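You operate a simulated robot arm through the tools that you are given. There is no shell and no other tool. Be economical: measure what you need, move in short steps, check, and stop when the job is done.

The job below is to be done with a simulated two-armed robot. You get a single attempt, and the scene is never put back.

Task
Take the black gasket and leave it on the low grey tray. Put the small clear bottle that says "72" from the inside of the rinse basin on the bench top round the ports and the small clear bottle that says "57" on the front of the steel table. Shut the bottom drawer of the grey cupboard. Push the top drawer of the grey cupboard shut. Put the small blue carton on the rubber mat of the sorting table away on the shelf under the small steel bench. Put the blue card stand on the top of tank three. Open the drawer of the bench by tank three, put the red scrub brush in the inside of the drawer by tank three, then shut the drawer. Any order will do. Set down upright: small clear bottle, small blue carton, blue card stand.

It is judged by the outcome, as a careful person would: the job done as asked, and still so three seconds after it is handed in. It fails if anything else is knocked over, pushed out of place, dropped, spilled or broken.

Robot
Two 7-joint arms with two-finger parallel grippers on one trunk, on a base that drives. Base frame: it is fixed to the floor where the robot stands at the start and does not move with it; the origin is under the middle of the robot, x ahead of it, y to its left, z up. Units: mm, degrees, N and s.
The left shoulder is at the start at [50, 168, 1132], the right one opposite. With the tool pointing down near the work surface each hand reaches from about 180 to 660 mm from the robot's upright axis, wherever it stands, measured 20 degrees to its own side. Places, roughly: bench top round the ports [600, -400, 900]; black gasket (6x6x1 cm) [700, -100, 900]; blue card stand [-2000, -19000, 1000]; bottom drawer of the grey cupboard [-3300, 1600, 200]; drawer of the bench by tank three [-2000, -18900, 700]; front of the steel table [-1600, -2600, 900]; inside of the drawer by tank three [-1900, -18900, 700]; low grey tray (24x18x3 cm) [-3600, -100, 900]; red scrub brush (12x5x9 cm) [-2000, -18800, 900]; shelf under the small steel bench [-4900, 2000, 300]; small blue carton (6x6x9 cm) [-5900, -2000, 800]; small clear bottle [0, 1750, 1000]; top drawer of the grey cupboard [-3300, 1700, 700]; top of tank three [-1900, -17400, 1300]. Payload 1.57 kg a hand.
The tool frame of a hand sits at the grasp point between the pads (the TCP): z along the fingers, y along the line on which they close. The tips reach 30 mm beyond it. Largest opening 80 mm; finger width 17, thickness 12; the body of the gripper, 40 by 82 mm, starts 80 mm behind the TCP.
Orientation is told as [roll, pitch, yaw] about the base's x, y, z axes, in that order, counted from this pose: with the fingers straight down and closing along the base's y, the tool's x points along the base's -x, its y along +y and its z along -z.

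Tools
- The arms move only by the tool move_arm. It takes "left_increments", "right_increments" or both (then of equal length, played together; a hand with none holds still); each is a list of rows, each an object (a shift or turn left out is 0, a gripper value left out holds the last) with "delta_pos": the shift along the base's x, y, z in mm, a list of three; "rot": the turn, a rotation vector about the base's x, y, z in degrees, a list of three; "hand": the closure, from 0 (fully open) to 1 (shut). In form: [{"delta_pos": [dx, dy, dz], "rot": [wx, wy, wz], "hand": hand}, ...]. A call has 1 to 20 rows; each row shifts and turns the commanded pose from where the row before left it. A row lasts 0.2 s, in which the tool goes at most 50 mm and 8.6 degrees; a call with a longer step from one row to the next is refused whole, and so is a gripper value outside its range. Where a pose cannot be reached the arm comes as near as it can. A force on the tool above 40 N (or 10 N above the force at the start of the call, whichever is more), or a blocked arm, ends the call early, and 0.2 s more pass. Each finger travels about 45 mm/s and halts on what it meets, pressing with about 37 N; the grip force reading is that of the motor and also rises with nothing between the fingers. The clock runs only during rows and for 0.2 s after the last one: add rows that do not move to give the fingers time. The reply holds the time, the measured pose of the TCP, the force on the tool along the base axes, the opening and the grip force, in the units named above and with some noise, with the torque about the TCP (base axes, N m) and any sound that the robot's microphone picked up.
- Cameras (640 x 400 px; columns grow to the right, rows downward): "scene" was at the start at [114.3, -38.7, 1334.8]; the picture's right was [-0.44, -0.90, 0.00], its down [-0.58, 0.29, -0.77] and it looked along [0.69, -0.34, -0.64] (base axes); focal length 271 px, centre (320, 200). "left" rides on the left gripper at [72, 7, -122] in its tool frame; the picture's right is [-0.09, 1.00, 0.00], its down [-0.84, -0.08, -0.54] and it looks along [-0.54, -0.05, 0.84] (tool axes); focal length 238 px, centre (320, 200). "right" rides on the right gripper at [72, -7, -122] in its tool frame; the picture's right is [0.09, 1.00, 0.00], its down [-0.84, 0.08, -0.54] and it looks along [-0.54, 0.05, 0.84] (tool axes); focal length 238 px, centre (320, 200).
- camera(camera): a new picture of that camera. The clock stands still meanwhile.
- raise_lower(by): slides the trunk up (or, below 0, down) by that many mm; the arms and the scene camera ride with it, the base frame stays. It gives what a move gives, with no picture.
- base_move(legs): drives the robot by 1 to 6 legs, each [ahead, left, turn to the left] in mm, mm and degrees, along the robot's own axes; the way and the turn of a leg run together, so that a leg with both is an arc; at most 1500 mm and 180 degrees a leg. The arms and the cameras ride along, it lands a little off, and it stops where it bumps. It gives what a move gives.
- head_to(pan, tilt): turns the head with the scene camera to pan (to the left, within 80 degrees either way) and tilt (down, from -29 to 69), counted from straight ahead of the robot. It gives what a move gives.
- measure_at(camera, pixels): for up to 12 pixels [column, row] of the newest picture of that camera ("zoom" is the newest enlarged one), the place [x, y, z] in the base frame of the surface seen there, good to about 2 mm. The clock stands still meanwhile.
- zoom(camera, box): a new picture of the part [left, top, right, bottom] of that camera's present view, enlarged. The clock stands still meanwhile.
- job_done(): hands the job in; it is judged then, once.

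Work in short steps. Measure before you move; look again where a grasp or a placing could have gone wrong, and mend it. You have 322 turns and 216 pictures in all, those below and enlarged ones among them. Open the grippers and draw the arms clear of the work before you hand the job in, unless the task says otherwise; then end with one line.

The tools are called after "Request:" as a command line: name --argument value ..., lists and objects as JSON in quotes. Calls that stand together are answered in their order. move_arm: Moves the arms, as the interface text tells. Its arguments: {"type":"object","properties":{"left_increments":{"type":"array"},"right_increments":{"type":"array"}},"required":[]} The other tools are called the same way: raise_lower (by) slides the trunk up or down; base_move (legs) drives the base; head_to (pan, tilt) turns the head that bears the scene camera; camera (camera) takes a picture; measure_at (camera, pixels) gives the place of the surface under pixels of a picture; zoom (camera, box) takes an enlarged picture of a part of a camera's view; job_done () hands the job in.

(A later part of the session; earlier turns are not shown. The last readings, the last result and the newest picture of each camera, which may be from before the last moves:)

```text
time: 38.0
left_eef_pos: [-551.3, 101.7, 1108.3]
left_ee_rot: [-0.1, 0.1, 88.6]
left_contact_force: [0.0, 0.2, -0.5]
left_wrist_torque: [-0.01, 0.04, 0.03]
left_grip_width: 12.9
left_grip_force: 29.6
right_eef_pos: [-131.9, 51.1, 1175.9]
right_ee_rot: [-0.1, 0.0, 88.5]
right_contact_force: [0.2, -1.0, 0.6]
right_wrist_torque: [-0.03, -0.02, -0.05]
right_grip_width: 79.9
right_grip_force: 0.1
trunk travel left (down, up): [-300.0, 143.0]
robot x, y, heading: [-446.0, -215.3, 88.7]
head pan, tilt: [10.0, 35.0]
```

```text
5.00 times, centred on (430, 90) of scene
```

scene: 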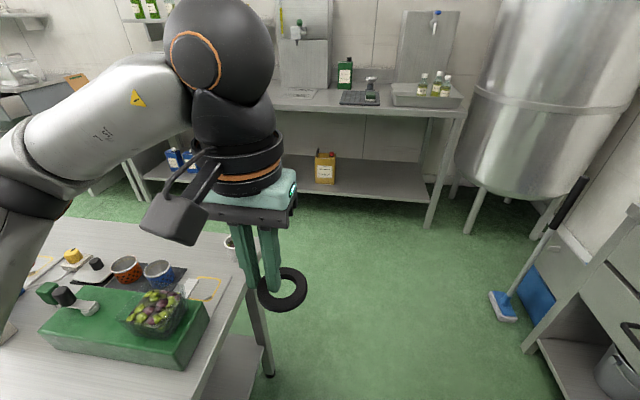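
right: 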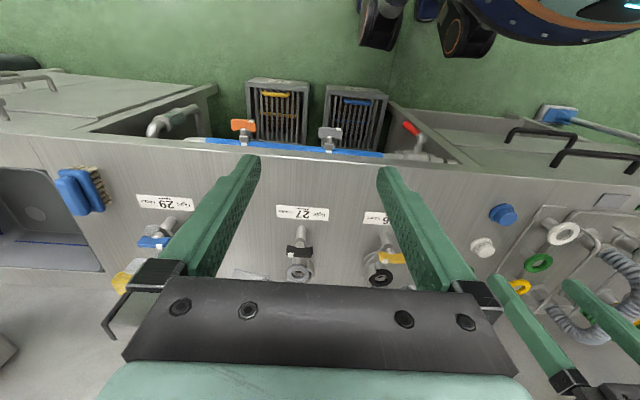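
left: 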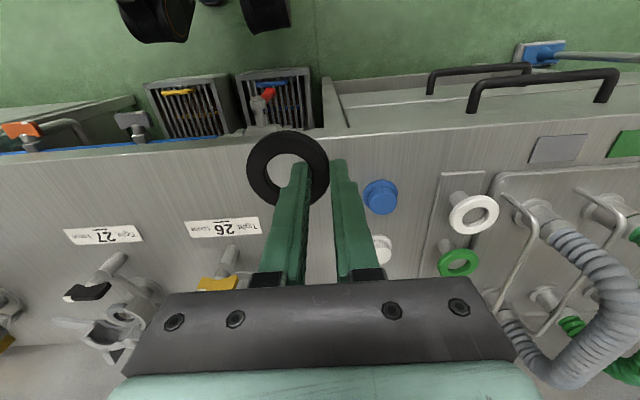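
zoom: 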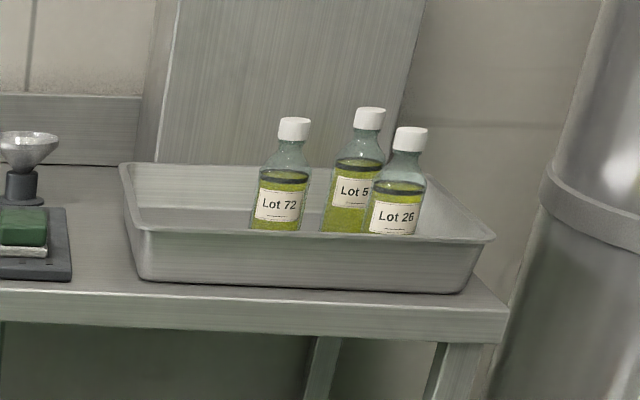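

Bottle 72 is the left one, 57 behind right, 26 front right. With the gasket in the left hand, I drive to the basin to take 72 with the right hand.

Request:
base_move --legs '[[0, -216, 1.4], [1300, 0, 0]]'

Request:
head_to --pan -20 --tilt 45

Request:
camera --camera "scene"

```text
time: 46.6
left_eef_pos: [-311.8, 1383.6, 1107.3]
left_ee_rot: [0.0, 0.0, 88.1]
left_contact_force: [-0.8, 0.3, -0.7]
left_wrist_torque: [0.02, -0.01, -0.03]
left_grip_width: 12.4
left_grip_force: 29.6
right_eef_pos: [105.8, 1331.8, 1176.1]
right_ee_rot: [-0.1, 0.0, 88.0]
right_contact_force: [-1.0, -0.4, 0.0]
right_wrist_torque: [0.02, 0.0, 0.04]
right_grip_width: 79.8
right_grip_force: 0.1
trunk travel left (down, up): [-300.0, 143.0]
robot x, y, heading: [-203.7, 1064.0, 88.1]
head pan, tilt: [10.0, 35.0]
```

```text
time: 47.6
left_eef_pos: [-311.2, 1383.1, 1108.0]
left_ee_rot: [0.1, 0.0, 88.2]
left_contact_force: [-0.8, -0.4, 0.2]
left_wrist_torque: [-0.02, 0.0, -0.02]
left_grip_width: 12.6
left_grip_force: 29.3
right_eef_pos: [107.4, 1331.4, 1175.7]
right_ee_rot: [-0.1, 0.0, 88.1]
right_contact_force: [-0.8, -0.4, -0.4]
right_wrist_torque: [-0.01, -0.04, 0.02]
right_grip_width: 80.2
right_grip_force: 0.1
trunk travel left (down, up): [-300.0, 143.0]
robot x, y, heading: [-208.1, 1069.0, 88.2]
head pan, tilt: [-20.0, 45.0]
```

```text
181 pictures are left
```

scene: 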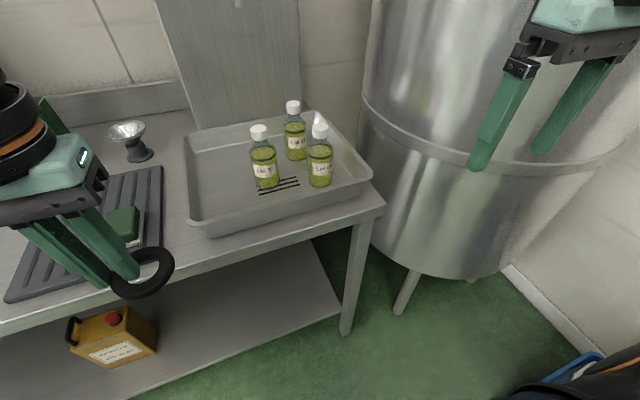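

I measure the three bottles' caps, bodies and basin rim.

Request:
measure_at --camera "scene" --pixels '[[258, 130], [264, 170], [268, 186], [293, 104], [320, 128], [320, 170], [295, 140], [215, 215], [350, 185], [290, 200], [225, 170], [395, 210]]'

Request:
zoom --camera "scene" --box '[230, 90, 350, 210]'

```text
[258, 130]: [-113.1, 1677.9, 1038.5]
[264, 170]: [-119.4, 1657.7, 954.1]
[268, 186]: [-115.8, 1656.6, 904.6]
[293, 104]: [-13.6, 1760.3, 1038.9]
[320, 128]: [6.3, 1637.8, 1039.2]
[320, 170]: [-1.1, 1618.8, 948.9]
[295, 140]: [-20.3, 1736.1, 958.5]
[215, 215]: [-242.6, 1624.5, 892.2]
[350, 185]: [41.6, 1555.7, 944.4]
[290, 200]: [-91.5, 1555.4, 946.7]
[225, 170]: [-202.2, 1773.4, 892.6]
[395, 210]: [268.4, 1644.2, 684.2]
```

```text
3.33 times, centred on (290, 150) of scene
```

zoom: 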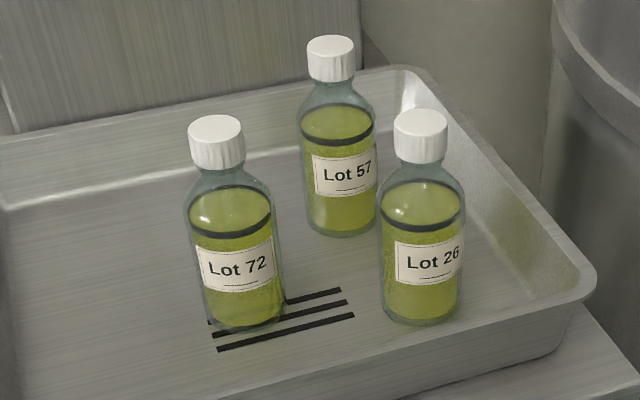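

72 at (-114,1680), cap top 1040. I drive 100 mm closer, then move the right hand above it with caution.

Request:
base_move --legs '[[100, 0, 1.8]]'

Request:
camera --camera "scene"

Request:
measure_at --camera "scene" --pixels '[[320, 200], [250, 200], [270, 150]]'

```text
time: 48.7
left_eef_pos: [-318.3, 1481.4, 1107.5]
left_ee_rot: [0.0, 0.1, 89.8]
left_contact_force: [0.5, -0.6, -0.2]
left_wrist_torque: [0.01, 0.0, -0.01]
left_grip_width: 12.7
left_grip_force: 29.6
right_eef_pos: [100.9, 1441.8, 1175.5]
right_ee_rot: [0.0, -0.1, 89.7]
right_contact_force: [-0.1, -0.8, -1.2]
right_wrist_torque: [-0.03, 0.0, 0.0]
right_grip_width: 80.1
right_grip_force: 0.0
trunk travel left (down, up): [-300.0, 143.0]
robot x, y, heading: [-203.8, 1163.1, 90.0]
head pan, tilt: [-20.0, 45.0]
```

```text
179 pictures are left
```

scene: 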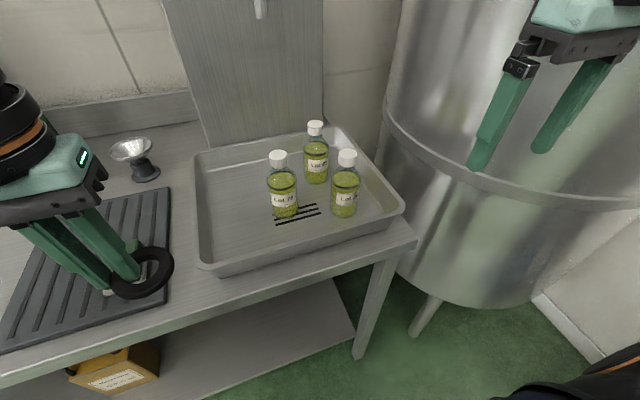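

```text
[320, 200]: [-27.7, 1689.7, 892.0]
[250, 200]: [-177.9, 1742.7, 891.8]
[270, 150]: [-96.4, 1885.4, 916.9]
```

I bring the right hand over 72 at z≈1130 (tips well above the caps).

Request:
move_arm --right_increments '[{"delta_pos": [-43, 0, 0]}, {"delta_pos": [-43, 0, 0]}, {"delta_pos": [-43, 0, 0]}, {"delta_pos": [-43, 10, -10]}, {"delta_pos": [-43, 10, -10]}, {"delta_pos": [0, 45, -10]}, {"delta_pos": [0, 45, -10]}, {"delta_pos": [0, 45, 0]}, {"delta_pos": [0, 45, 0]}, {"delta_pos": [0, 38, 0]}, {}]'

Request:
camera --camera "right"

Request:
camera --camera "scene"

```text
time: 51.1
left_eef_pos: [-318.1, 1479.9, 1107.6]
left_ee_rot: [0.1, 0.0, 89.8]
left_contact_force: [-0.4, -0.2, -0.6]
left_wrist_torque: [0.01, 0.0, -0.01]
left_grip_width: 12.6
left_grip_force: 29.6
right_eef_pos: [-30.4, 1626.2, 1122.8]
right_ee_rot: [0.0, -0.1, 89.7]
right_contact_force: [-0.2, -0.2, 0.0]
right_wrist_torque: [0.01, -0.03, -0.01]
right_grip_width: 79.7
right_grip_force: 0.1
right hand out of reach, approached as far as the arm can: row 5, 6, 7, 8, 9, 10
trunk travel left (down, up): [-300.0, 143.0]
robot x, y, heading: [-206.7, 1167.5, 89.8]
head pan, tilt: [-20.0, 45.0]
```

```text
178 pictures are left
```

right: 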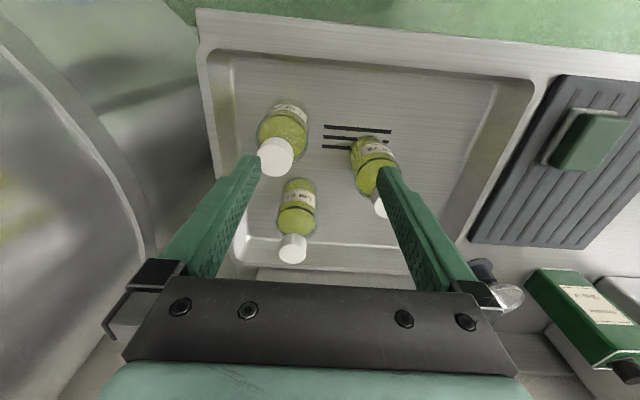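

```text
177 pictures are left
```

scene: 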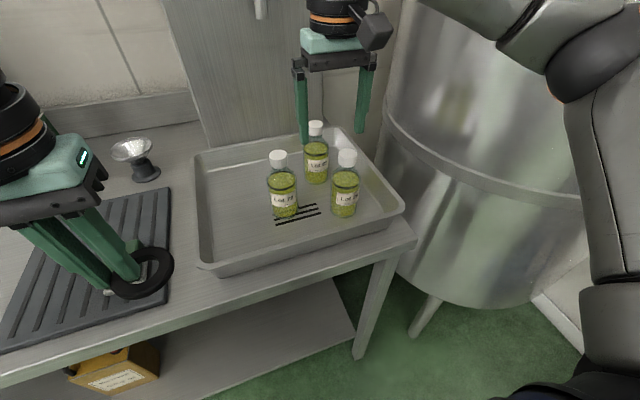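

The right hand can't reach across at this height; I raise the trunk 120 mm, then shift the base 90 mm left.

Request:
raise_lower --by 120

Request:
base_move --legs '[[0, 90, 0]]'

Request:
move_arm --right_increments '[{"delta_pos": [0, 27, -40]}, {"delta_pos": [0, 27, -40]}, {"delta_pos": [0, 0, -30]}, {}]'

Request:
camera --camera "right"

```text
time: 52.6
left_eef_pos: [-317.3, 1480.4, 1228.0]
left_ee_rot: [0.1, 0.0, 89.7]
left_contact_force: [1.2, -0.3, -0.8]
left_wrist_torque: [-0.01, -0.03, -0.02]
left_grip_width: 12.2
left_grip_force: 29.7
right_eef_pos: [-31.1, 1627.7, 1243.5]
right_ee_rot: [0.0, -0.1, 89.6]
right_contact_force: [0.4, 0.9, -0.6]
right_wrist_torque: [-0.02, 0.01, -0.01]
right_grip_width: 80.1
right_grip_force: 0.0
trunk travel left (down, up): [-420.0, 23.0]
robot x, y, heading: [-205.4, 1166.5, 89.7]
head pan, tilt: [-20.0, 45.0]
```

```text
time: 54.1
left_eef_pos: [-407.8, 1480.6, 1227.8]
left_ee_rot: [0.0, 0.0, 89.9]
left_contact_force: [0.1, 0.0, -0.5]
left_wrist_torque: [0.01, -0.04, 0.02]
left_grip_width: 12.5
left_grip_force: 30.1
right_eef_pos: [-119.8, 1627.8, 1243.9]
right_ee_rot: [0.1, 0.0, 89.7]
right_contact_force: [0.1, 0.2, 0.5]
right_wrist_torque: [0.02, -0.02, 0.01]
right_grip_width: 79.8
right_grip_force: 0.0
trunk travel left (down, up): [-420.0, 23.0]
robot x, y, heading: [-297.3, 1166.2, 89.8]
head pan, tilt: [-20.0, 45.0]
```

```text
time: 55.1
left_eef_pos: [-408.2, 1479.5, 1228.5]
left_ee_rot: [0.0, 0.0, 89.9]
left_contact_force: [0.5, 0.4, 0.3]
left_wrist_torque: [0.0, -0.01, 0.01]
left_grip_width: 12.4
left_grip_force: 29.9
right_eef_pos: [-108.1, 1665.0, 1131.0]
right_ee_rot: [0.1, -0.2, 89.6]
right_contact_force: [0.2, -0.3, -0.2]
right_wrist_torque: [-0.02, 0.03, 0.0]
right_grip_width: 80.1
right_grip_force: 0.1
right hand out of reach, approached as far as the arm can: row 1, 2
trunk travel left (down, up): [-420.0, 23.0]
robot x, y, heading: [-294.6, 1164.6, 89.7]
head pan, tilt: [-20.0, 45.0]
```

```text
176 pictures are left
```

right: 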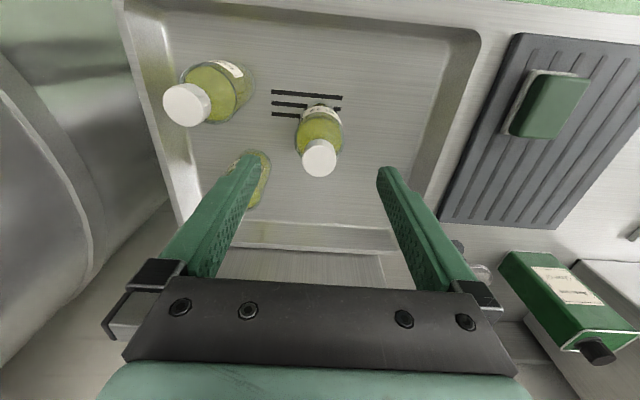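

Reachable now. I align over the cap at (-113,1679) and descend to z≈1070, then check.

Request:
move_arm --right_increments '[{"delta_pos": [-5, 14, -30]}, {"delta_pos": [0, 0, -30]}, {}, {}]'

Request:
camera --camera "right"

Request:
camera --camera "scene"

Request:
measure_at --camera "right" --pixels '[[321, 170], [310, 160], [332, 160], [320, 120]]'

```text
time: 56.1
left_eef_pos: [-408.5, 1480.0, 1228.4]
left_ee_rot: [0.1, 0.1, 89.9]
left_contact_force: [-0.4, 0.5, -0.6]
left_wrist_torque: [0.0, 0.0, -0.01]
left_grip_width: 12.5
left_grip_force: 29.7
right_eef_pos: [-99.4, 1664.8, 1074.6]
right_ee_rot: [0.1, -0.2, 89.7]
right_contact_force: [0.7, 0.4, -0.1]
right_wrist_torque: [-0.02, 0.0, 0.0]
right_grip_width: 80.1
right_grip_force: 0.0
right hand out of reach, approached as far as the arm can: row 1, 2
trunk travel left (down, up): [-420.0, 23.0]
robot x, y, heading: [-293.4, 1165.4, 89.9]
head pan, tilt: [-20.0, 45.0]
```

```text
175 pictures are left
```

right: 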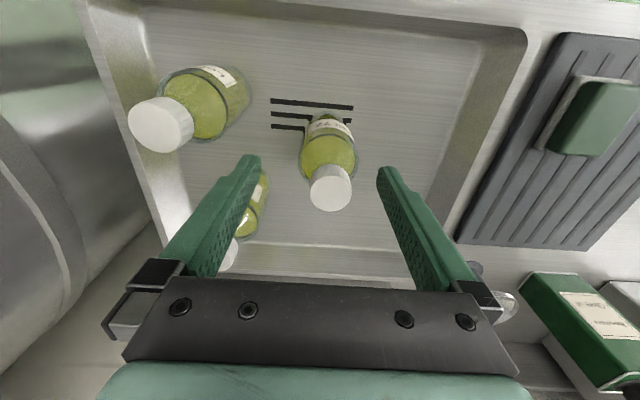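

```text
174 pictures are left
```

scene: 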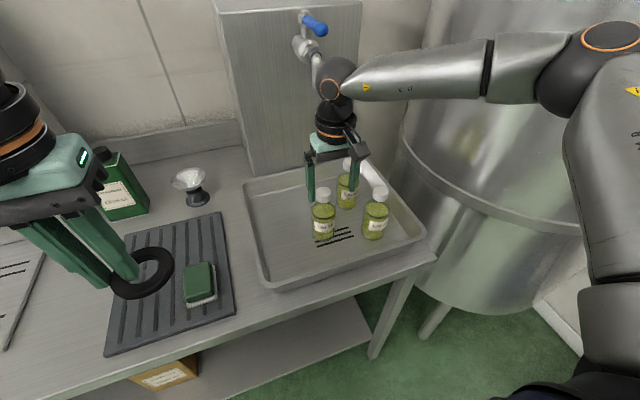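

```text
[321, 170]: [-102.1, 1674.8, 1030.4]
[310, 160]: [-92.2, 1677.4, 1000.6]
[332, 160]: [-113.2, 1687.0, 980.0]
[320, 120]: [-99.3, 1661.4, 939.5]
```

The arm stops ~15 mm short in both x and y; I first rise 20 mm, then let the base make up the difference.

Request:
move_arm --right_increments '[{"delta_pos": [10, -10, 30]}, {}]'

Request:
base_move --legs '[[30, 40, 0]]'

Request:
move_arm --right_increments '[{"delta_pos": [0, 0, -10]}, {}]'

Request:
camera --camera "right"

```text
time: 56.7
left_eef_pos: [-407.8, 1480.4, 1227.5]
left_ee_rot: [0.0, 0.1, 90.0]
left_contact_force: [0.7, -0.2, 0.5]
left_wrist_torque: [0.02, 0.04, 0.03]
left_grip_width: 12.2
left_grip_force: 30.0
right_eef_pos: [-89.8, 1656.7, 1103.2]
right_ee_rot: [0.1, 0.0, 89.8]
right_contact_force: [0.2, -0.2, 0.7]
right_wrist_torque: [-0.03, 0.0, 0.01]
right_grip_width: 79.9
right_grip_force: 0.1
trunk travel left (down, up): [-420.0, 23.0]
robot x, y, heading: [-292.8, 1165.9, 89.7]
head pan, tilt: [-20.0, 45.0]
```

```text
time: 57.7
left_eef_pos: [-446.2, 1510.9, 1228.7]
left_ee_rot: [0.0, -0.1, 89.9]
left_contact_force: [0.1, 0.4, 0.0]
left_wrist_torque: [-0.01, -0.01, -0.01]
left_grip_width: 12.5
left_grip_force: 29.3
right_eef_pos: [-128.2, 1685.6, 1104.7]
right_ee_rot: [0.1, 0.0, 89.6]
right_contact_force: [-0.8, -0.4, 0.3]
right_wrist_torque: [0.02, -0.01, 0.01]
right_grip_width: 80.1
right_grip_force: 0.0
trunk travel left (down, up): [-420.0, 23.0]
robot x, y, heading: [-334.9, 1195.4, 89.9]
head pan, tilt: [-20.0, 45.0]
```

```text
time: 58.3
left_eef_pos: [-448.2, 1511.3, 1227.0]
left_ee_rot: [0.0, -0.1, 89.9]
left_contact_force: [-0.4, -0.2, -0.7]
left_wrist_torque: [0.02, 0.0, 0.02]
left_grip_width: 12.3
left_grip_force: 29.3
right_eef_pos: [-130.4, 1685.0, 1093.5]
right_ee_rot: [0.2, -0.2, 89.5]
right_contact_force: [1.1, 0.2, 0.0]
right_wrist_torque: [0.0, 0.0, 0.02]
right_grip_width: 80.0
right_grip_force: 0.0
trunk travel left (down, up): [-420.0, 23.0]
robot x, y, heading: [-336.3, 1198.8, 89.6]
head pan, tilt: [-20.0, 45.0]
```

```text
173 pictures are left
```

right: 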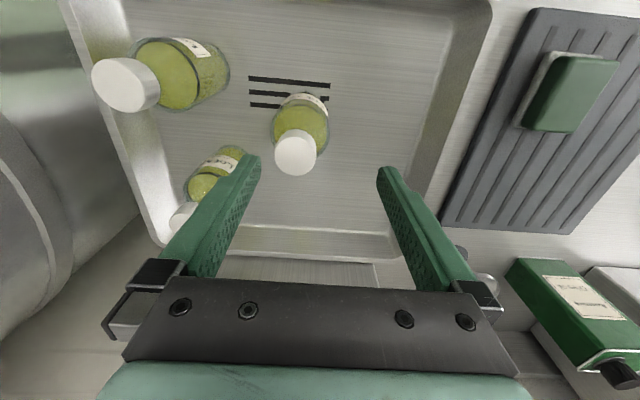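

Now +16 in x, -5 in y, and descend in stages to z≈968.

Request:
move_arm --right_increments '[{"delta_pos": [16, -5, 0]}, {"delta_pos": [0, 0, -20]}, {"delta_pos": [0, 0, -20]}, {}]'

Request:
camera --camera "right"

Request:
zoom --camera "scene" --box '[260, 100, 440, 260]'

```text
time: 59.3
left_eef_pos: [-446.5, 1510.8, 1227.8]
left_ee_rot: [0.0, 0.0, 90.0]
left_contact_force: [1.0, 0.3, 0.0]
left_wrist_torque: [-0.02, 0.0, 0.01]
left_grip_width: 12.5
left_grip_force: 29.8
right_eef_pos: [-113.4, 1679.1, 1052.8]
right_ee_rot: [0.2, -0.1, 89.6]
right_contact_force: [0.2, -0.7, 0.5]
right_wrist_torque: [-0.03, 0.0, -0.02]
right_grip_width: 79.9
right_grip_force: 0.1
trunk travel left (down, up): [-420.0, 23.0]
robot x, y, heading: [-333.9, 1198.6, 89.7]
head pan, tilt: [-20.0, 45.0]
```

```text
172 pictures are left
```

right: 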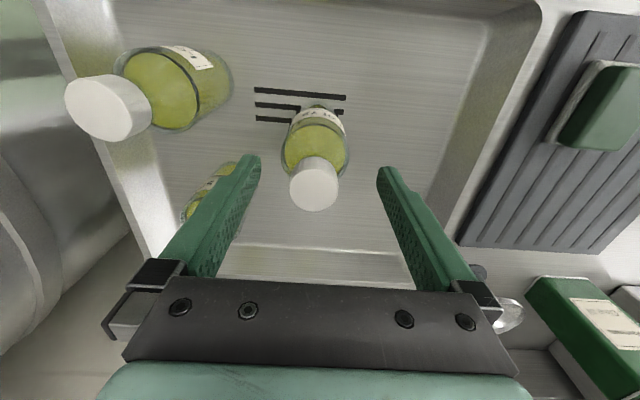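

```text
2.50 times, centred on (350, 180) of scene
```

zoom: 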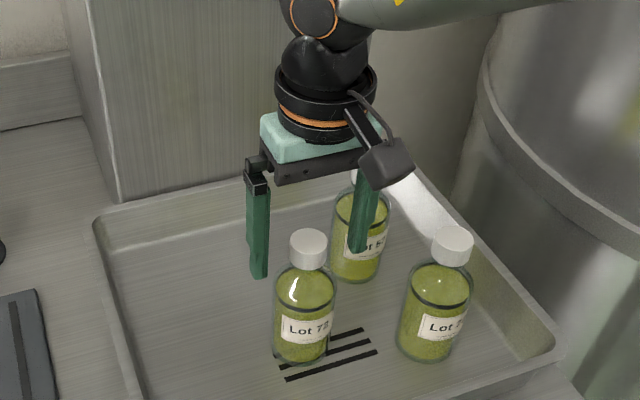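

Aligned. I descend to z≈968 and close on the body.

Request:
move_arm --right_increments '[{"delta_pos": [0, 0, -25]}, {"delta_pos": [0, 0, -25]}, {"delta_pos": [0, 0, -20]}, {"delta_pos": [0, 0, -14]}, {}]'

Request:
zoom --camera "scene" --box '[260, 100, 440, 260]'

```text
time: 60.5
left_eef_pos: [-445.9, 1511.0, 1228.0]
left_ee_rot: [-0.1, 0.0, 89.9]
left_contact_force: [0.6, -0.3, 0.4]
left_wrist_torque: [0.01, -0.01, -0.02]
left_grip_width: 12.2
left_grip_force: 29.5
right_eef_pos: [-104.6, 1671.8, 977.6]
right_ee_rot: [0.3, -0.2, 89.5]
right_contact_force: [0.3, -0.3, -0.5]
right_wrist_torque: [-0.02, 0.0, 0.01]
right_grip_width: 80.1
right_grip_force: 0.0
right hand out of reach, approached as far as the arm can: row 3, 4
trunk travel left (down, up): [-420.0, 23.0]
robot x, y, heading: [-333.5, 1202.9, 89.7]
head pan, tilt: [-20.0, 45.0]
```

```text
2.50 times, centred on (350, 180) of scene
```

zoom: 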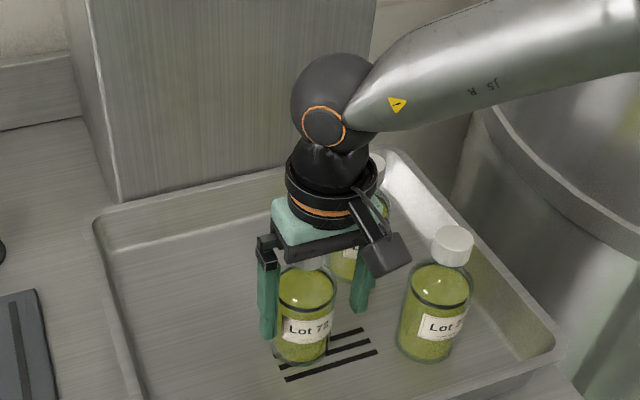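

Slightly short again; I let the base shift 8 mm ahead and 9 mm left, then lower the trunk 8 mm.

Request:
base_move --legs '[[8, 9, 0]]'

Request:
raise_lower --by -8

Request:
camera --camera "right"

```text
time: 61.3
left_eef_pos: [-455.9, 1519.0, 1227.8]
left_ee_rot: [0.0, -0.1, 89.9]
left_contact_force: [-0.2, -0.1, 0.5]
left_wrist_torque: [0.0, -0.01, 0.01]
left_grip_width: 12.5
left_grip_force: 29.8
right_eef_pos: [-115.7, 1678.7, 977.1]
right_ee_rot: [0.2, -0.2, 89.6]
right_contact_force: [-0.8, 0.3, 0.7]
right_wrist_torque: [-0.01, -0.01, 0.04]
right_grip_width: 80.0
right_grip_force: 0.0
trunk travel left (down, up): [-420.0, 23.0]
robot x, y, heading: [-345.6, 1206.3, 89.9]
head pan, tilt: [-20.0, 45.0]
```

```text
time: 61.9
left_eef_pos: [-454.9, 1520.8, 1219.4]
left_ee_rot: [0.0, 0.1, 89.9]
left_contact_force: [-0.4, 0.6, 0.5]
left_wrist_torque: [-0.01, -0.01, -0.02]
left_grip_width: 12.4
left_grip_force: 29.1
right_eef_pos: [-114.7, 1679.0, 970.2]
right_ee_rot: [0.2, -0.1, 89.5]
right_contact_force: [0.0, -1.3, 0.5]
right_wrist_torque: [0.0, -0.03, 0.0]
right_grip_width: 80.1
right_grip_force: 0.0
trunk travel left (down, up): [-412.0, 31.0]
robot x, y, heading: [-340.9, 1206.1, 89.8]
head pan, tilt: [-20.0, 45.0]
```

```text
169 pictures are left
```

right: 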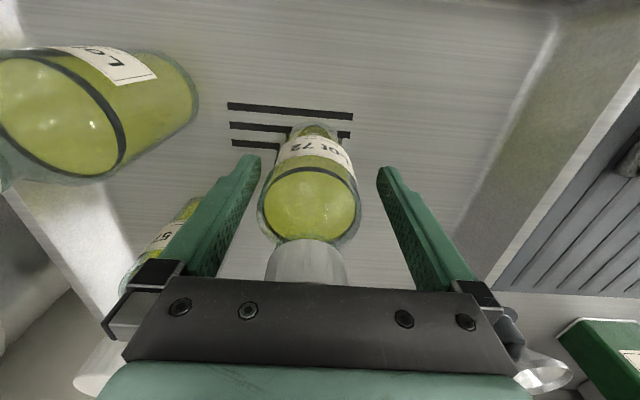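

72 is nicely between the fingers; I close.

Request:
move_arm --right_increments '[{"hand": 0.2}, {"hand": 0.4}, {"hand": 0.6}, {"hand": 0.8}, {"hand": 1.0}, {}, {}]'

Request:
raise_lower --by 30

Request:
camera --camera "scene"

```text
time: 63.5
left_eef_pos: [-455.4, 1518.6, 1219.0]
left_ee_rot: [0.0, 0.0, 89.9]
left_contact_force: [-0.5, 0.3, 0.4]
left_wrist_torque: [-0.04, -0.01, -0.01]
left_grip_width: 12.8
left_grip_force: 29.4
right_eef_pos: [-115.3, 1680.0, 969.0]
right_ee_rot: [0.2, -0.2, 89.6]
right_contact_force: [1.3, -0.1, -0.4]
right_wrist_torque: [-0.02, -0.17, -0.05]
right_grip_width: 58.6
right_grip_force: 36.9
trunk travel left (down, up): [-412.0, 31.0]
robot x, y, heading: [-340.0, 1203.6, 89.9]
head pan, tilt: [-20.0, 45.0]
```

```text
time: 64.2
left_eef_pos: [-455.3, 1520.3, 1249.1]
left_ee_rot: [0.0, 0.1, 89.8]
left_contact_force: [0.4, -0.1, -0.1]
left_wrist_torque: [-0.02, 0.01, 0.02]
left_grip_width: 12.6
left_grip_force: 29.1
right_eef_pos: [-115.1, 1680.4, 998.5]
right_ee_rot: [0.1, -0.1, 89.6]
right_contact_force: [0.5, 0.4, -3.6]
right_wrist_torque: [-0.03, -0.04, -0.01]
right_grip_width: 58.7
right_grip_force: 37.1
trunk travel left (down, up): [-442.0, 1.0]
robot x, y, heading: [-342.3, 1199.2, 89.7]
head pan, tilt: [-20.0, 45.0]
```

```text
168 pictures are left
```

scene: 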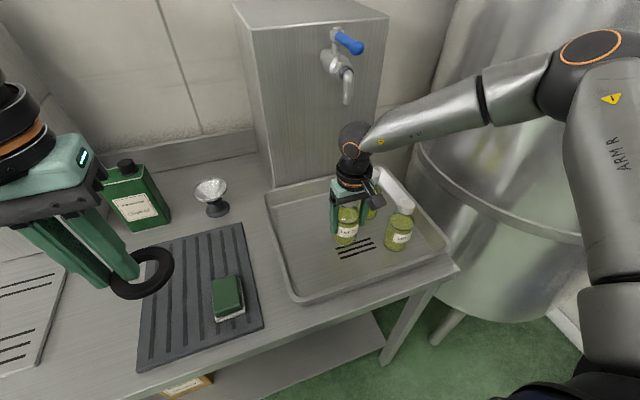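

Bottle gripped at 58.6 mm and lifted. I raise it further clear of the rim and draw the hand back.

Request:
move_arm --right_increments '[{"delta_pos": [0, 0, 30]}, {"delta_pos": [0, 0, 35]}, {"delta_pos": [0, 0, 35]}, {"delta_pos": [0, -40, 10]}, {"delta_pos": [0, -45, 0]}, {"delta_pos": [0, -45, 0]}, {"delta_pos": [0, -45, 0]}, {"delta_pos": [0, -30, 0]}, {}]'

Request:
base_move --legs '[[-500, 0, 0]]'

Request:
camera --camera "scene"

```text
time: 66.2
left_eef_pos: [-455.8, 1520.0, 1250.5]
left_ee_rot: [0.1, 0.0, 89.9]
left_contact_force: [0.0, 0.3, -0.4]
left_wrist_torque: [0.04, 0.0, 0.06]
left_grip_width: 12.5
left_grip_force: 29.5
right_eef_pos: [-114.8, 1471.3, 1109.6]
right_ee_rot: [0.3, -0.3, 89.6]
right_contact_force: [0.4, 0.2, -4.5]
right_wrist_torque: [-0.06, 0.0, -0.01]
right_grip_width: 58.7
right_grip_force: 37.2
trunk travel left (down, up): [-442.0, 1.0]
robot x, y, heading: [-344.3, 1205.5, 89.9]
head pan, tilt: [-20.0, 45.0]
```

```text
time: 69.1
left_eef_pos: [-457.1, 1026.4, 1249.2]
left_ee_rot: [0.0, 0.0, 89.7]
left_contact_force: [0.3, 0.4, -0.6]
left_wrist_torque: [-0.01, 0.02, 0.0]
left_grip_width: 12.5
left_grip_force: 29.0
right_eef_pos: [-115.6, 976.9, 1110.3]
right_ee_rot: [0.2, -0.2, 89.4]
right_contact_force: [0.5, -0.3, -4.0]
right_wrist_torque: [-0.04, 0.02, -0.03]
right_grip_width: 58.7
right_grip_force: 36.9
trunk travel left (down, up): [-442.0, 1.0]
robot x, y, heading: [-342.0, 711.1, 89.9]
head pan, tilt: [-20.0, 45.0]
```

```text
167 pictures are left
```

scene: 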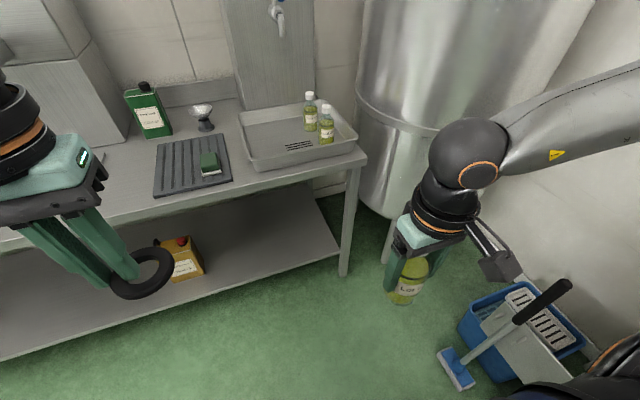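

I reverse along the aisle to y≈-240, then turn right to face the port bench.

Request:
base_move --legs '[[-950, -60, 0], [0, 0, -90]]'

Request:
head_to --pan -15 --tilt 45

Request:
camera --camera "scene"

```text
time: 78.0
left_eef_pos: [31.3, -131.1, 1249.8]
left_ee_rot: [0.0, 0.0, -1.3]
left_contact_force: [0.0, 0.5, -0.5]
left_wrist_torque: [0.02, -0.02, 0.01]
left_grip_width: 12.3
left_grip_force: 29.3
right_eef_pos: [-23.5, -471.6, 1109.8]
right_ee_rot: [0.2, -0.2, -1.5]
right_contact_force: [0.3, -0.3, -3.5]
right_wrist_torque: [-0.01, 0.07, 0.0]
right_grip_width: 58.4
right_grip_force: 37.4
trunk travel left (down, up): [-442.0, 1.0]
robot x, y, heading: [-288.0, -238.2, -1.0]
head pan, tilt: [-20.0, 45.0]
```

```text
time: 78.7
left_eef_pos: [31.1, -131.7, 1249.0]
left_ee_rot: [0.0, 0.0, -1.2]
left_contact_force: [-0.1, 0.6, -0.1]
left_wrist_torque: [-0.02, 0.01, 0.02]
left_grip_width: 12.6
left_grip_force: 29.4
right_eef_pos: [-24.6, -472.1, 1110.1]
right_ee_rot: [0.2, -0.2, -1.6]
right_contact_force: [0.8, 0.6, -4.2]
right_wrist_torque: [0.01, 0.04, -0.01]
right_grip_width: 58.5
right_grip_force: 37.1
trunk travel left (down, up): [-442.0, 1.0]
robot x, y, heading: [-283.6, -239.0, -1.2]
head pan, tilt: [-15.0, 45.0]
```

```text
166 pictures are left
```

scene: 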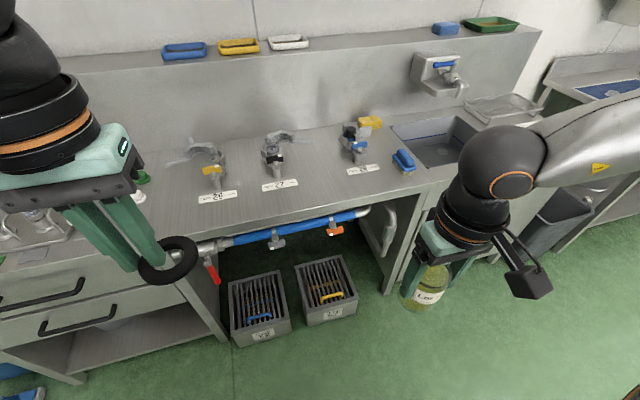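

I measure candidate free spots between labels 27 and 29.

Request:
measure_at --camera "scene" --pixels '[[322, 180], [320, 195], [325, 165], [298, 183], [348, 172], [340, 210], [275, 160], [355, 150]]'

Request:
base_move --legs '[[300, 0, 1]]'

Request:
raise_lower --by -80

```text
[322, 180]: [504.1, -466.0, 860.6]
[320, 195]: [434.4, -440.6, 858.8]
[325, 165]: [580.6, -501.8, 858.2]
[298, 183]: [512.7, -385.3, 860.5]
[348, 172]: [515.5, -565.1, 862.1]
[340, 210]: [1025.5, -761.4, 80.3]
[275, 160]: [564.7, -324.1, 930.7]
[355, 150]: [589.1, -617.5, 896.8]
```

```text
time: 80.7
left_eef_pos: [320.8, -128.6, 1249.6]
left_ee_rot: [0.0, 0.0, -0.1]
left_contact_force: [0.1, -0.2, -0.8]
left_wrist_torque: [-0.02, 0.0, 0.02]
left_grip_width: 12.6
left_grip_force: 29.4
right_eef_pos: [273.1, -470.4, 1110.0]
right_ee_rot: [0.2, 0.0, -0.3]
right_contact_force: [-0.3, -0.3, -3.9]
right_wrist_torque: [0.0, 0.06, -0.01]
right_grip_width: 58.4
right_grip_force: 37.7
trunk travel left (down, up): [-442.0, 1.0]
robot x, y, heading: [7.4, -242.8, 0.0]
head pan, tilt: [-15.0, 45.0]
```

```text
time: 81.8
left_eef_pos: [319.4, -128.2, 1169.6]
left_ee_rot: [0.0, 0.0, -0.1]
left_contact_force: [-0.1, -0.2, 0.1]
left_wrist_torque: [-0.01, 0.0, -0.01]
left_grip_width: 12.5
left_grip_force: 29.6
right_eef_pos: [272.2, -469.2, 1028.9]
right_ee_rot: [0.2, -0.2, -0.3]
right_contact_force: [0.2, 0.1, -4.2]
right_wrist_torque: [0.02, 0.03, -0.01]
right_grip_width: 58.2
right_grip_force: 36.8
trunk travel left (down, up): [-362.0, 81.0]
robot x, y, heading: [5.2, -237.8, -0.1]
head pan, tilt: [-15.0, 45.0]
```

I carry the bottle to (505,-455), stopping at 15 mm above the bench.

Request:
move_arm --right_increments '[{"delta_pos": [40, 3, 0]}, {"delta_pos": [40, 3, 0]}, {"delta_pos": [40, 3, 0]}, {"delta_pos": [40, 3, 0]}, {"delta_pos": [40, 2, 0]}, {"delta_pos": [33, 0, 0]}, {"delta_pos": [0, 0, -30]}, {"delta_pos": [0, 0, -30]}, {"delta_pos": [0, 0, -17]}, {}]'

Request:
camera --camera "scene"

Request:
camera --camera "right"

```text
time: 84.0
left_eef_pos: [320.5, -128.3, 1168.7]
left_ee_rot: [0.0, 0.0, -0.1]
left_contact_force: [0.0, 0.1, 0.0]
left_wrist_torque: [0.01, 0.0, 0.01]
left_grip_width: 12.5
left_grip_force: 29.7
right_eef_pos: [499.4, -460.1, 957.0]
right_ee_rot: [0.2, -0.1, -0.3]
right_contact_force: [0.8, 0.4, -4.2]
right_wrist_torque: [-0.03, 0.04, -0.02]
right_grip_width: 58.7
right_grip_force: 36.5
right hand out of reach, approached as far as the arm can: row 9
trunk travel left (down, up): [-362.0, 81.0]
robot x, y, heading: [3.5, -240.8, -0.1]
head pan, tilt: [-15.0, 45.0]
```

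```text
165 pictures are left
```

scene: 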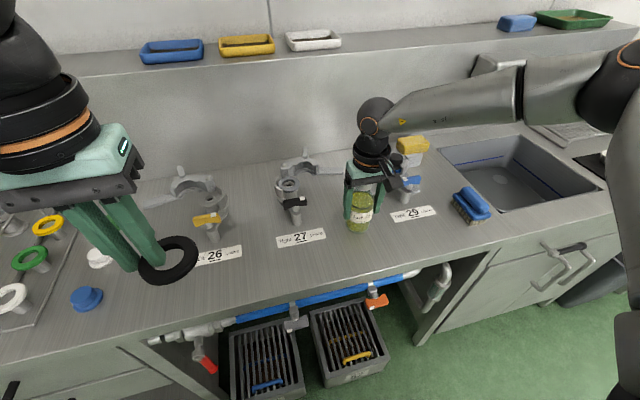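

```text
164 pictures are left
```

right: 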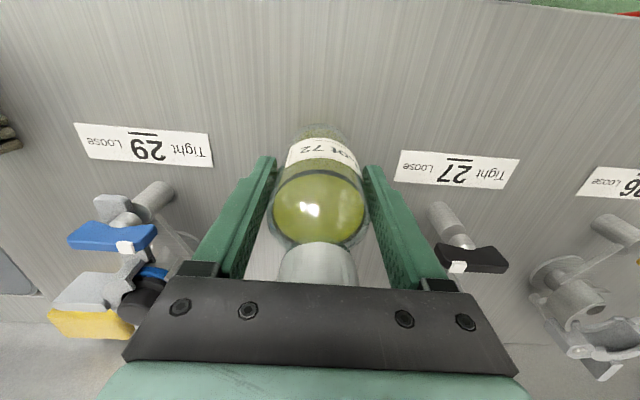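

Only ~20 mm remain; I lower the trunk for the last bit (bottle bottom ≈880 → 861).

Request:
raise_lower --by -18

Request:
move_arm --right_increments '[{"delta_pos": [0, 0, -2]}, {}]'

Request:
zoom --camera "scene" --box '[300, 120, 420, 240]'

```text
time: 84.7
left_eef_pos: [320.0, -127.3, 1152.2]
left_ee_rot: [-0.1, 0.0, -0.1]
left_contact_force: [0.0, 0.0, -0.9]
left_wrist_torque: [0.04, -0.01, 0.0]
left_grip_width: 12.6
left_grip_force: 29.5
right_eef_pos: [498.5, -460.5, 938.8]
right_ee_rot: [0.2, -0.1, -0.2]
right_contact_force: [-0.5, -0.3, -4.6]
right_wrist_torque: [0.0, 0.03, 0.01]
right_grip_width: 58.7
right_grip_force: 37.5
trunk travel left (down, up): [-344.0, 99.0]
robot x, y, heading: [3.8, -243.4, 0.0]
head pan, tilt: [-15.0, 45.0]
```

```text
time: 85.3
left_eef_pos: [320.0, -126.7, 1151.4]
left_ee_rot: [0.0, 0.0, -0.1]
left_contact_force: [0.0, -0.5, -1.0]
left_wrist_torque: [0.0, 0.04, -0.02]
left_grip_width: 12.6
left_grip_force: 29.3
right_eef_pos: [498.6, -460.7, 937.5]
right_ee_rot: [0.1, -0.3, -0.3]
right_contact_force: [0.0, -0.1, -3.7]
right_wrist_torque: [0.02, 0.06, -0.02]
right_grip_width: 58.6
right_grip_force: 37.2
trunk travel left (down, up): [-344.0, 99.0]
robot x, y, heading: [3.4, -238.7, -0.0]
head pan, tilt: [-15.0, 45.0]
```

```text
3.33 times, centred on (360, 180) of scene
```

zoom: 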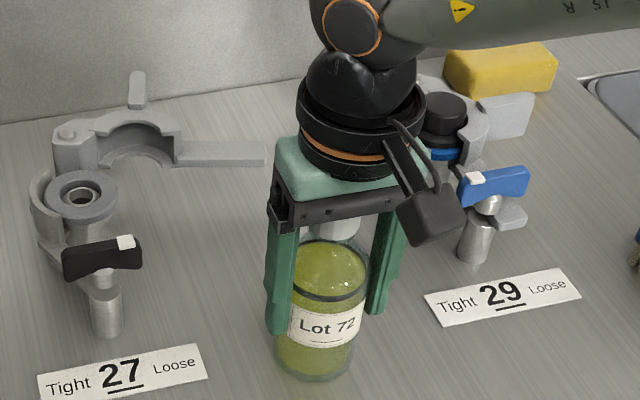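

Force still shows its weight (-3.7 N); I lower in 1 mm steps until it lands.

Request:
move_arm --right_increments '[{"delta_pos": [0, 0, -1]}, {"delta_pos": [0, 0, -1]}, {}]'

```text
time: 86.1
left_eef_pos: [320.0, -126.9, 1152.3]
left_ee_rot: [-0.1, 0.0, -0.2]
left_contact_force: [-0.4, -0.5, -0.2]
left_wrist_torque: [0.04, -0.04, 0.01]
left_grip_width: 12.5
left_grip_force: 29.4
right_eef_pos: [499.2, -461.4, 936.9]
right_ee_rot: [0.3, -0.5, -0.3]
right_contact_force: [-1.1, 0.4, 4.9]
right_wrist_torque: [-0.17, 0.19, 0.0]
right_grip_width: 58.6
right_grip_force: 37.0
trunk travel left (down, up): [-344.0, 99.0]
robot x, y, heading: [2.3, -239.3, -0.3]
head pan, tilt: [-15.0, 45.0]
```

It has landed (+4.9 N). I open and rise slowly.

Request:
move_arm --right_increments '[{"hand": 0.2}, {"hand": 0.1}, {"hand": 0.0}, {}, {}]'

Request:
move_arm --right_increments '[{"delta_pos": [0, 0, 25]}, {"delta_pos": [0, 0, 40]}, {"delta_pos": [0, 0, 45]}, {"delta_pos": [0, 0, 45]}, {"delta_pos": [-40, 0, 0]}, {"delta_pos": [-45, 0, 0]}, {"delta_pos": [-45, 0, 0]}, {"delta_pos": [-45, 0, 0]}, {}]'

Request:
camera --camera "scene"

```text
time: 87.3
left_eef_pos: [319.7, -128.0, 1151.8]
left_ee_rot: [0.1, 0.0, -0.1]
left_contact_force: [-0.8, 0.3, -0.9]
left_wrist_torque: [-0.02, -0.01, -0.01]
left_grip_width: 12.5
left_grip_force: 29.4
right_eef_pos: [499.2, -461.0, 936.0]
right_ee_rot: [0.3, -0.4, -0.4]
right_contact_force: [-0.4, 0.3, 0.5]
right_wrist_torque: [0.0, -0.02, -0.01]
right_grip_width: 80.2
right_grip_force: 0.0
trunk travel left (down, up): [-344.0, 99.0]
robot x, y, heading: [8.3, -242.5, 0.2]
head pan, tilt: [-15.0, 45.0]
```

```text
time: 89.3
left_eef_pos: [320.1, -128.1, 1150.8]
left_ee_rot: [0.0, 0.0, -0.1]
left_contact_force: [0.4, -0.3, -1.5]
left_wrist_torque: [0.0, 0.01, -0.02]
left_grip_width: 12.2
left_grip_force: 29.4
right_eef_pos: [323.0, -460.7, 1089.3]
right_ee_rot: [0.1, -0.2, -0.3]
right_contact_force: [0.3, 0.5, 0.3]
right_wrist_torque: [0.01, -0.01, 0.01]
right_grip_width: 80.1
right_grip_force: 0.0
trunk travel left (down, up): [-344.0, 99.0]
robot x, y, heading: [3.9, -241.8, -0.2]
head pan, tilt: [-15.0, 45.0]
```

```text
162 pictures are left
```

scene: 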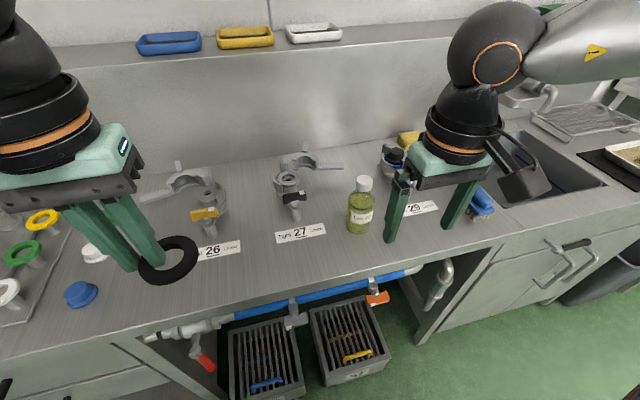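

72 stands on the port bench. Next bottle 57: I back off, turn left and drive up to the basin (stopping ~150 mm short).

Request:
base_move --legs '[[-240, 0, 0], [0, 0, 90], [1290, 0, 0]]'

Request:
raise_lower --by 85

Request:
head_to --pan -15 --tilt 35

Request:
camera --camera "scene"

```text
time: 100.9
left_eef_pos: [-377.5, 1345.0, 1151.6]
left_ee_rot: [-0.1, -0.1, 91.1]
left_contact_force: [0.5, 0.5, 0.0]
left_wrist_torque: [-0.01, -0.01, -0.04]
left_grip_width: 12.5
left_grip_force: 29.4
right_eef_pos: [-44.2, 1354.8, 1091.1]
right_ee_rot: [0.3, -0.3, 90.9]
right_contact_force: [0.0, -0.1, 0.4]
right_wrist_torque: [-0.02, 0.01, -0.02]
right_grip_width: 80.0
right_grip_force: 0.0
trunk travel left (down, up): [-344.0, 99.0]
robot x, y, heading: [-258.6, 1034.2, 90.9]
head pan, tilt: [-15.0, 45.0]
```

```text
time: 102.2
left_eef_pos: [-376.4, 1345.0, 1235.4]
left_ee_rot: [-0.1, 0.1, 91.1]
left_contact_force: [-1.0, 0.4, -0.2]
left_wrist_torque: [0.02, 0.02, -0.01]
left_grip_width: 12.4
left_grip_force: 29.7
right_eef_pos: [-44.0, 1353.1, 1175.0]
right_ee_rot: [0.2, -0.2, 90.8]
right_contact_force: [0.7, -0.2, 0.3]
right_wrist_torque: [0.02, 0.05, 0.05]
right_grip_width: 80.2
right_grip_force: 0.1
trunk travel left (down, up): [-429.0, 14.0]
robot x, y, heading: [-258.7, 1031.6, 91.0]
head pan, tilt: [-15.0, 45.0]
```

```text
time: 102.9
left_eef_pos: [-376.6, 1344.9, 1237.2]
left_ee_rot: [0.0, 0.0, 91.1]
left_contact_force: [0.6, 0.6, -0.8]
left_wrist_torque: [-0.01, 0.01, 0.0]
left_grip_width: 12.3
left_grip_force: 29.8
right_eef_pos: [-44.5, 1353.2, 1174.7]
right_ee_rot: [0.2, -0.2, 90.8]
right_contact_force: [0.9, 0.5, 0.7]
right_wrist_torque: [0.03, 0.02, 0.02]
right_grip_width: 80.2
right_grip_force: 0.0
trunk travel left (down, up): [-429.0, 14.0]
robot x, y, heading: [-257.7, 1036.1, 90.9]
head pan, tilt: [-15.0, 35.0]
```

```text
161 pictures are left
```

scene: 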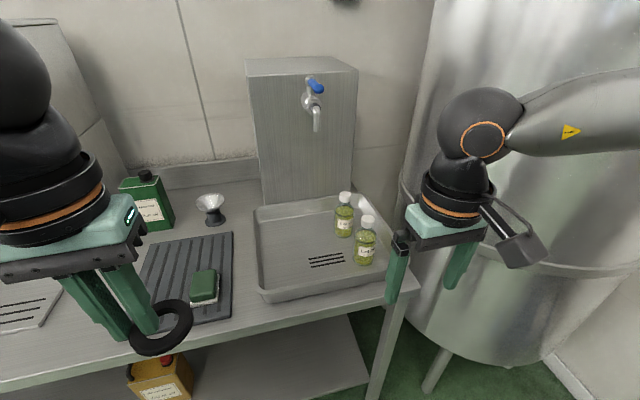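

I measure 57, 26, and the faucet.

Request:
measure_at --camera "scene" --pixels '[[345, 197], [344, 215], [369, 219], [316, 128], [313, 88], [300, 175], [352, 192], [338, 197], [375, 190], [410, 190]]'

Request:
zoom --camera "scene" --box '[300, 170, 420, 290]'

```text
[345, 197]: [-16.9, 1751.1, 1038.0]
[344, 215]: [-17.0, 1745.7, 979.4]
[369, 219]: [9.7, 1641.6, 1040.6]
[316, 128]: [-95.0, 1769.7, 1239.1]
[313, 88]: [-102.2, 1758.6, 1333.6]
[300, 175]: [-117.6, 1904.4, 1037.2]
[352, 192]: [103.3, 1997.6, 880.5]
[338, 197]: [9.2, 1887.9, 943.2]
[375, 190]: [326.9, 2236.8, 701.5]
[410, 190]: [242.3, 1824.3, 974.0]
```

```text
3.33 times, centred on (360, 230) of scene
```

zoom: 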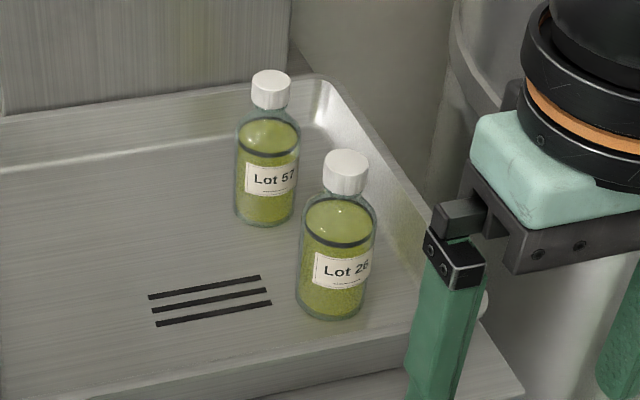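

The faucet spout (-95,1770,1239) is near where the wrist would go above 57. I measure my wrist's ball size and offsets.

Request:
measure_at --camera "scene" --pixels '[[480, 137], [440, 125], [478, 92], [465, 165], [455, 205], [425, 190], [517, 245], [410, 217], [400, 235]]'

Request:
zoom --camera "scene" --box '[260, 60, 380, 160]'

Request:
measure_at --camera "zoom" --pixels '[[300, 290], [300, 260], [330, 150], [260, 110], [300, 100], [240, 200], [280, 200], [320, 200]]'

```text
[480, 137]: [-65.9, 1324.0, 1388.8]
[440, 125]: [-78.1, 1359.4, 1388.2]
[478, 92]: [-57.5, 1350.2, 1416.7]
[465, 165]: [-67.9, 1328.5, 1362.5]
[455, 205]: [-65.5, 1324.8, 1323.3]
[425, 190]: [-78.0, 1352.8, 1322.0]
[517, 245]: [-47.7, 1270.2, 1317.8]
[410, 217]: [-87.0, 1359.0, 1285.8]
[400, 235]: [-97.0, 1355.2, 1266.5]
```

```text
4.00 times, centred on (320, 110) of scene
```

zoom: 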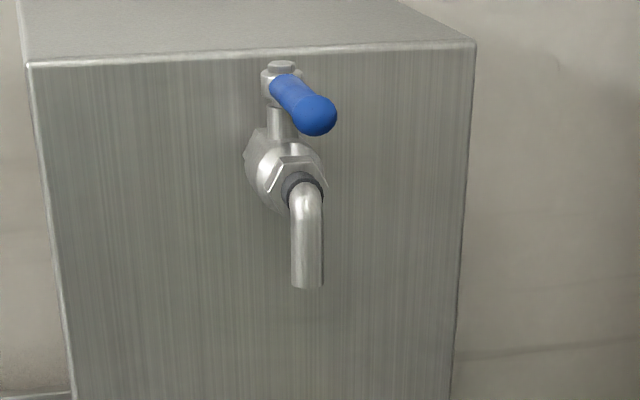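

```text
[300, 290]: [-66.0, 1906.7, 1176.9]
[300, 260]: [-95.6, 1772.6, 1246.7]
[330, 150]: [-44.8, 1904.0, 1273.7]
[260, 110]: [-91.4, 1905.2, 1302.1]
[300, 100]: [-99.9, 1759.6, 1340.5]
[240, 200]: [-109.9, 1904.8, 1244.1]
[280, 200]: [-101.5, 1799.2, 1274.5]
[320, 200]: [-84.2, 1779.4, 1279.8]
```

Clearances: the wrist is ±43 mm wide, spout edge at x≈-83, so a vertical approach at x≈-16 leaves ~20 mm. I drive 170 mm ahead, then extend the hand at z≈1095.

Request:
base_move --legs '[[170, -10, -1]]'

Request:
move_arm --right_increments '[{"delta_pos": [0, 20, -30]}, {"delta_pos": [0, 30, -30]}, {"delta_pos": [0, 40, -10]}, {"delta_pos": [0, 40, 0]}, {}]'

Request:
camera --camera "scene"

```text
time: 104.3
left_eef_pos: [-361.6, 1514.9, 1237.4]
left_ee_rot: [0.0, -0.1, 90.1]
left_contact_force: [0.3, 1.3, -0.3]
left_wrist_torque: [-0.03, 0.03, 0.01]
left_grip_width: 12.4
left_grip_force: 30.0
right_eef_pos: [-29.0, 1518.5, 1176.2]
right_ee_rot: [0.2, -0.2, 89.9]
right_contact_force: [0.1, -0.1, -0.6]
right_wrist_torque: [0.04, 0.0, 0.0]
right_grip_width: 80.3
right_grip_force: 0.0
trunk travel left (down, up): [-429.0, 14.0]
robot x, y, heading: [-248.9, 1200.7, 89.7]
head pan, tilt: [-15.0, 35.0]
```

```text
time: 105.5
left_eef_pos: [-362.2, 1514.0, 1236.3]
left_ee_rot: [0.0, 0.0, 90.1]
left_contact_force: [-0.6, 0.2, -1.0]
left_wrist_torque: [0.03, 0.0, 0.0]
left_grip_width: 12.7
left_grip_force: 29.2
right_eef_pos: [-31.5, 1649.7, 1105.4]
right_ee_rot: [0.2, -0.4, 89.8]
right_contact_force: [-0.2, -0.1, 0.9]
right_wrist_torque: [-0.02, 0.02, 0.01]
right_grip_width: 80.1
right_grip_force: 0.1
trunk travel left (down, up): [-429.0, 14.0]
robot x, y, heading: [-246.6, 1199.4, 90.1]
head pan, tilt: [-15.0, 35.0]
```

```text
158 pictures are left
```

scene: 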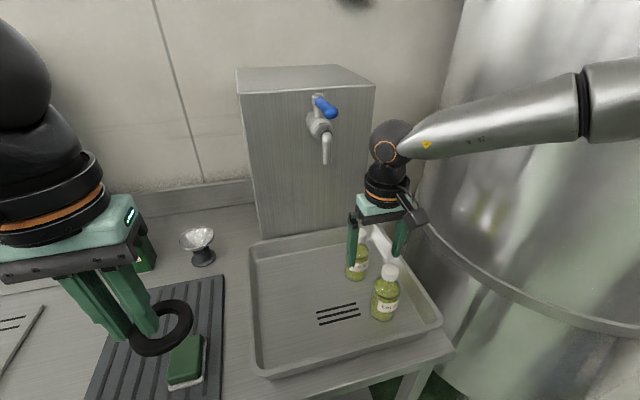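

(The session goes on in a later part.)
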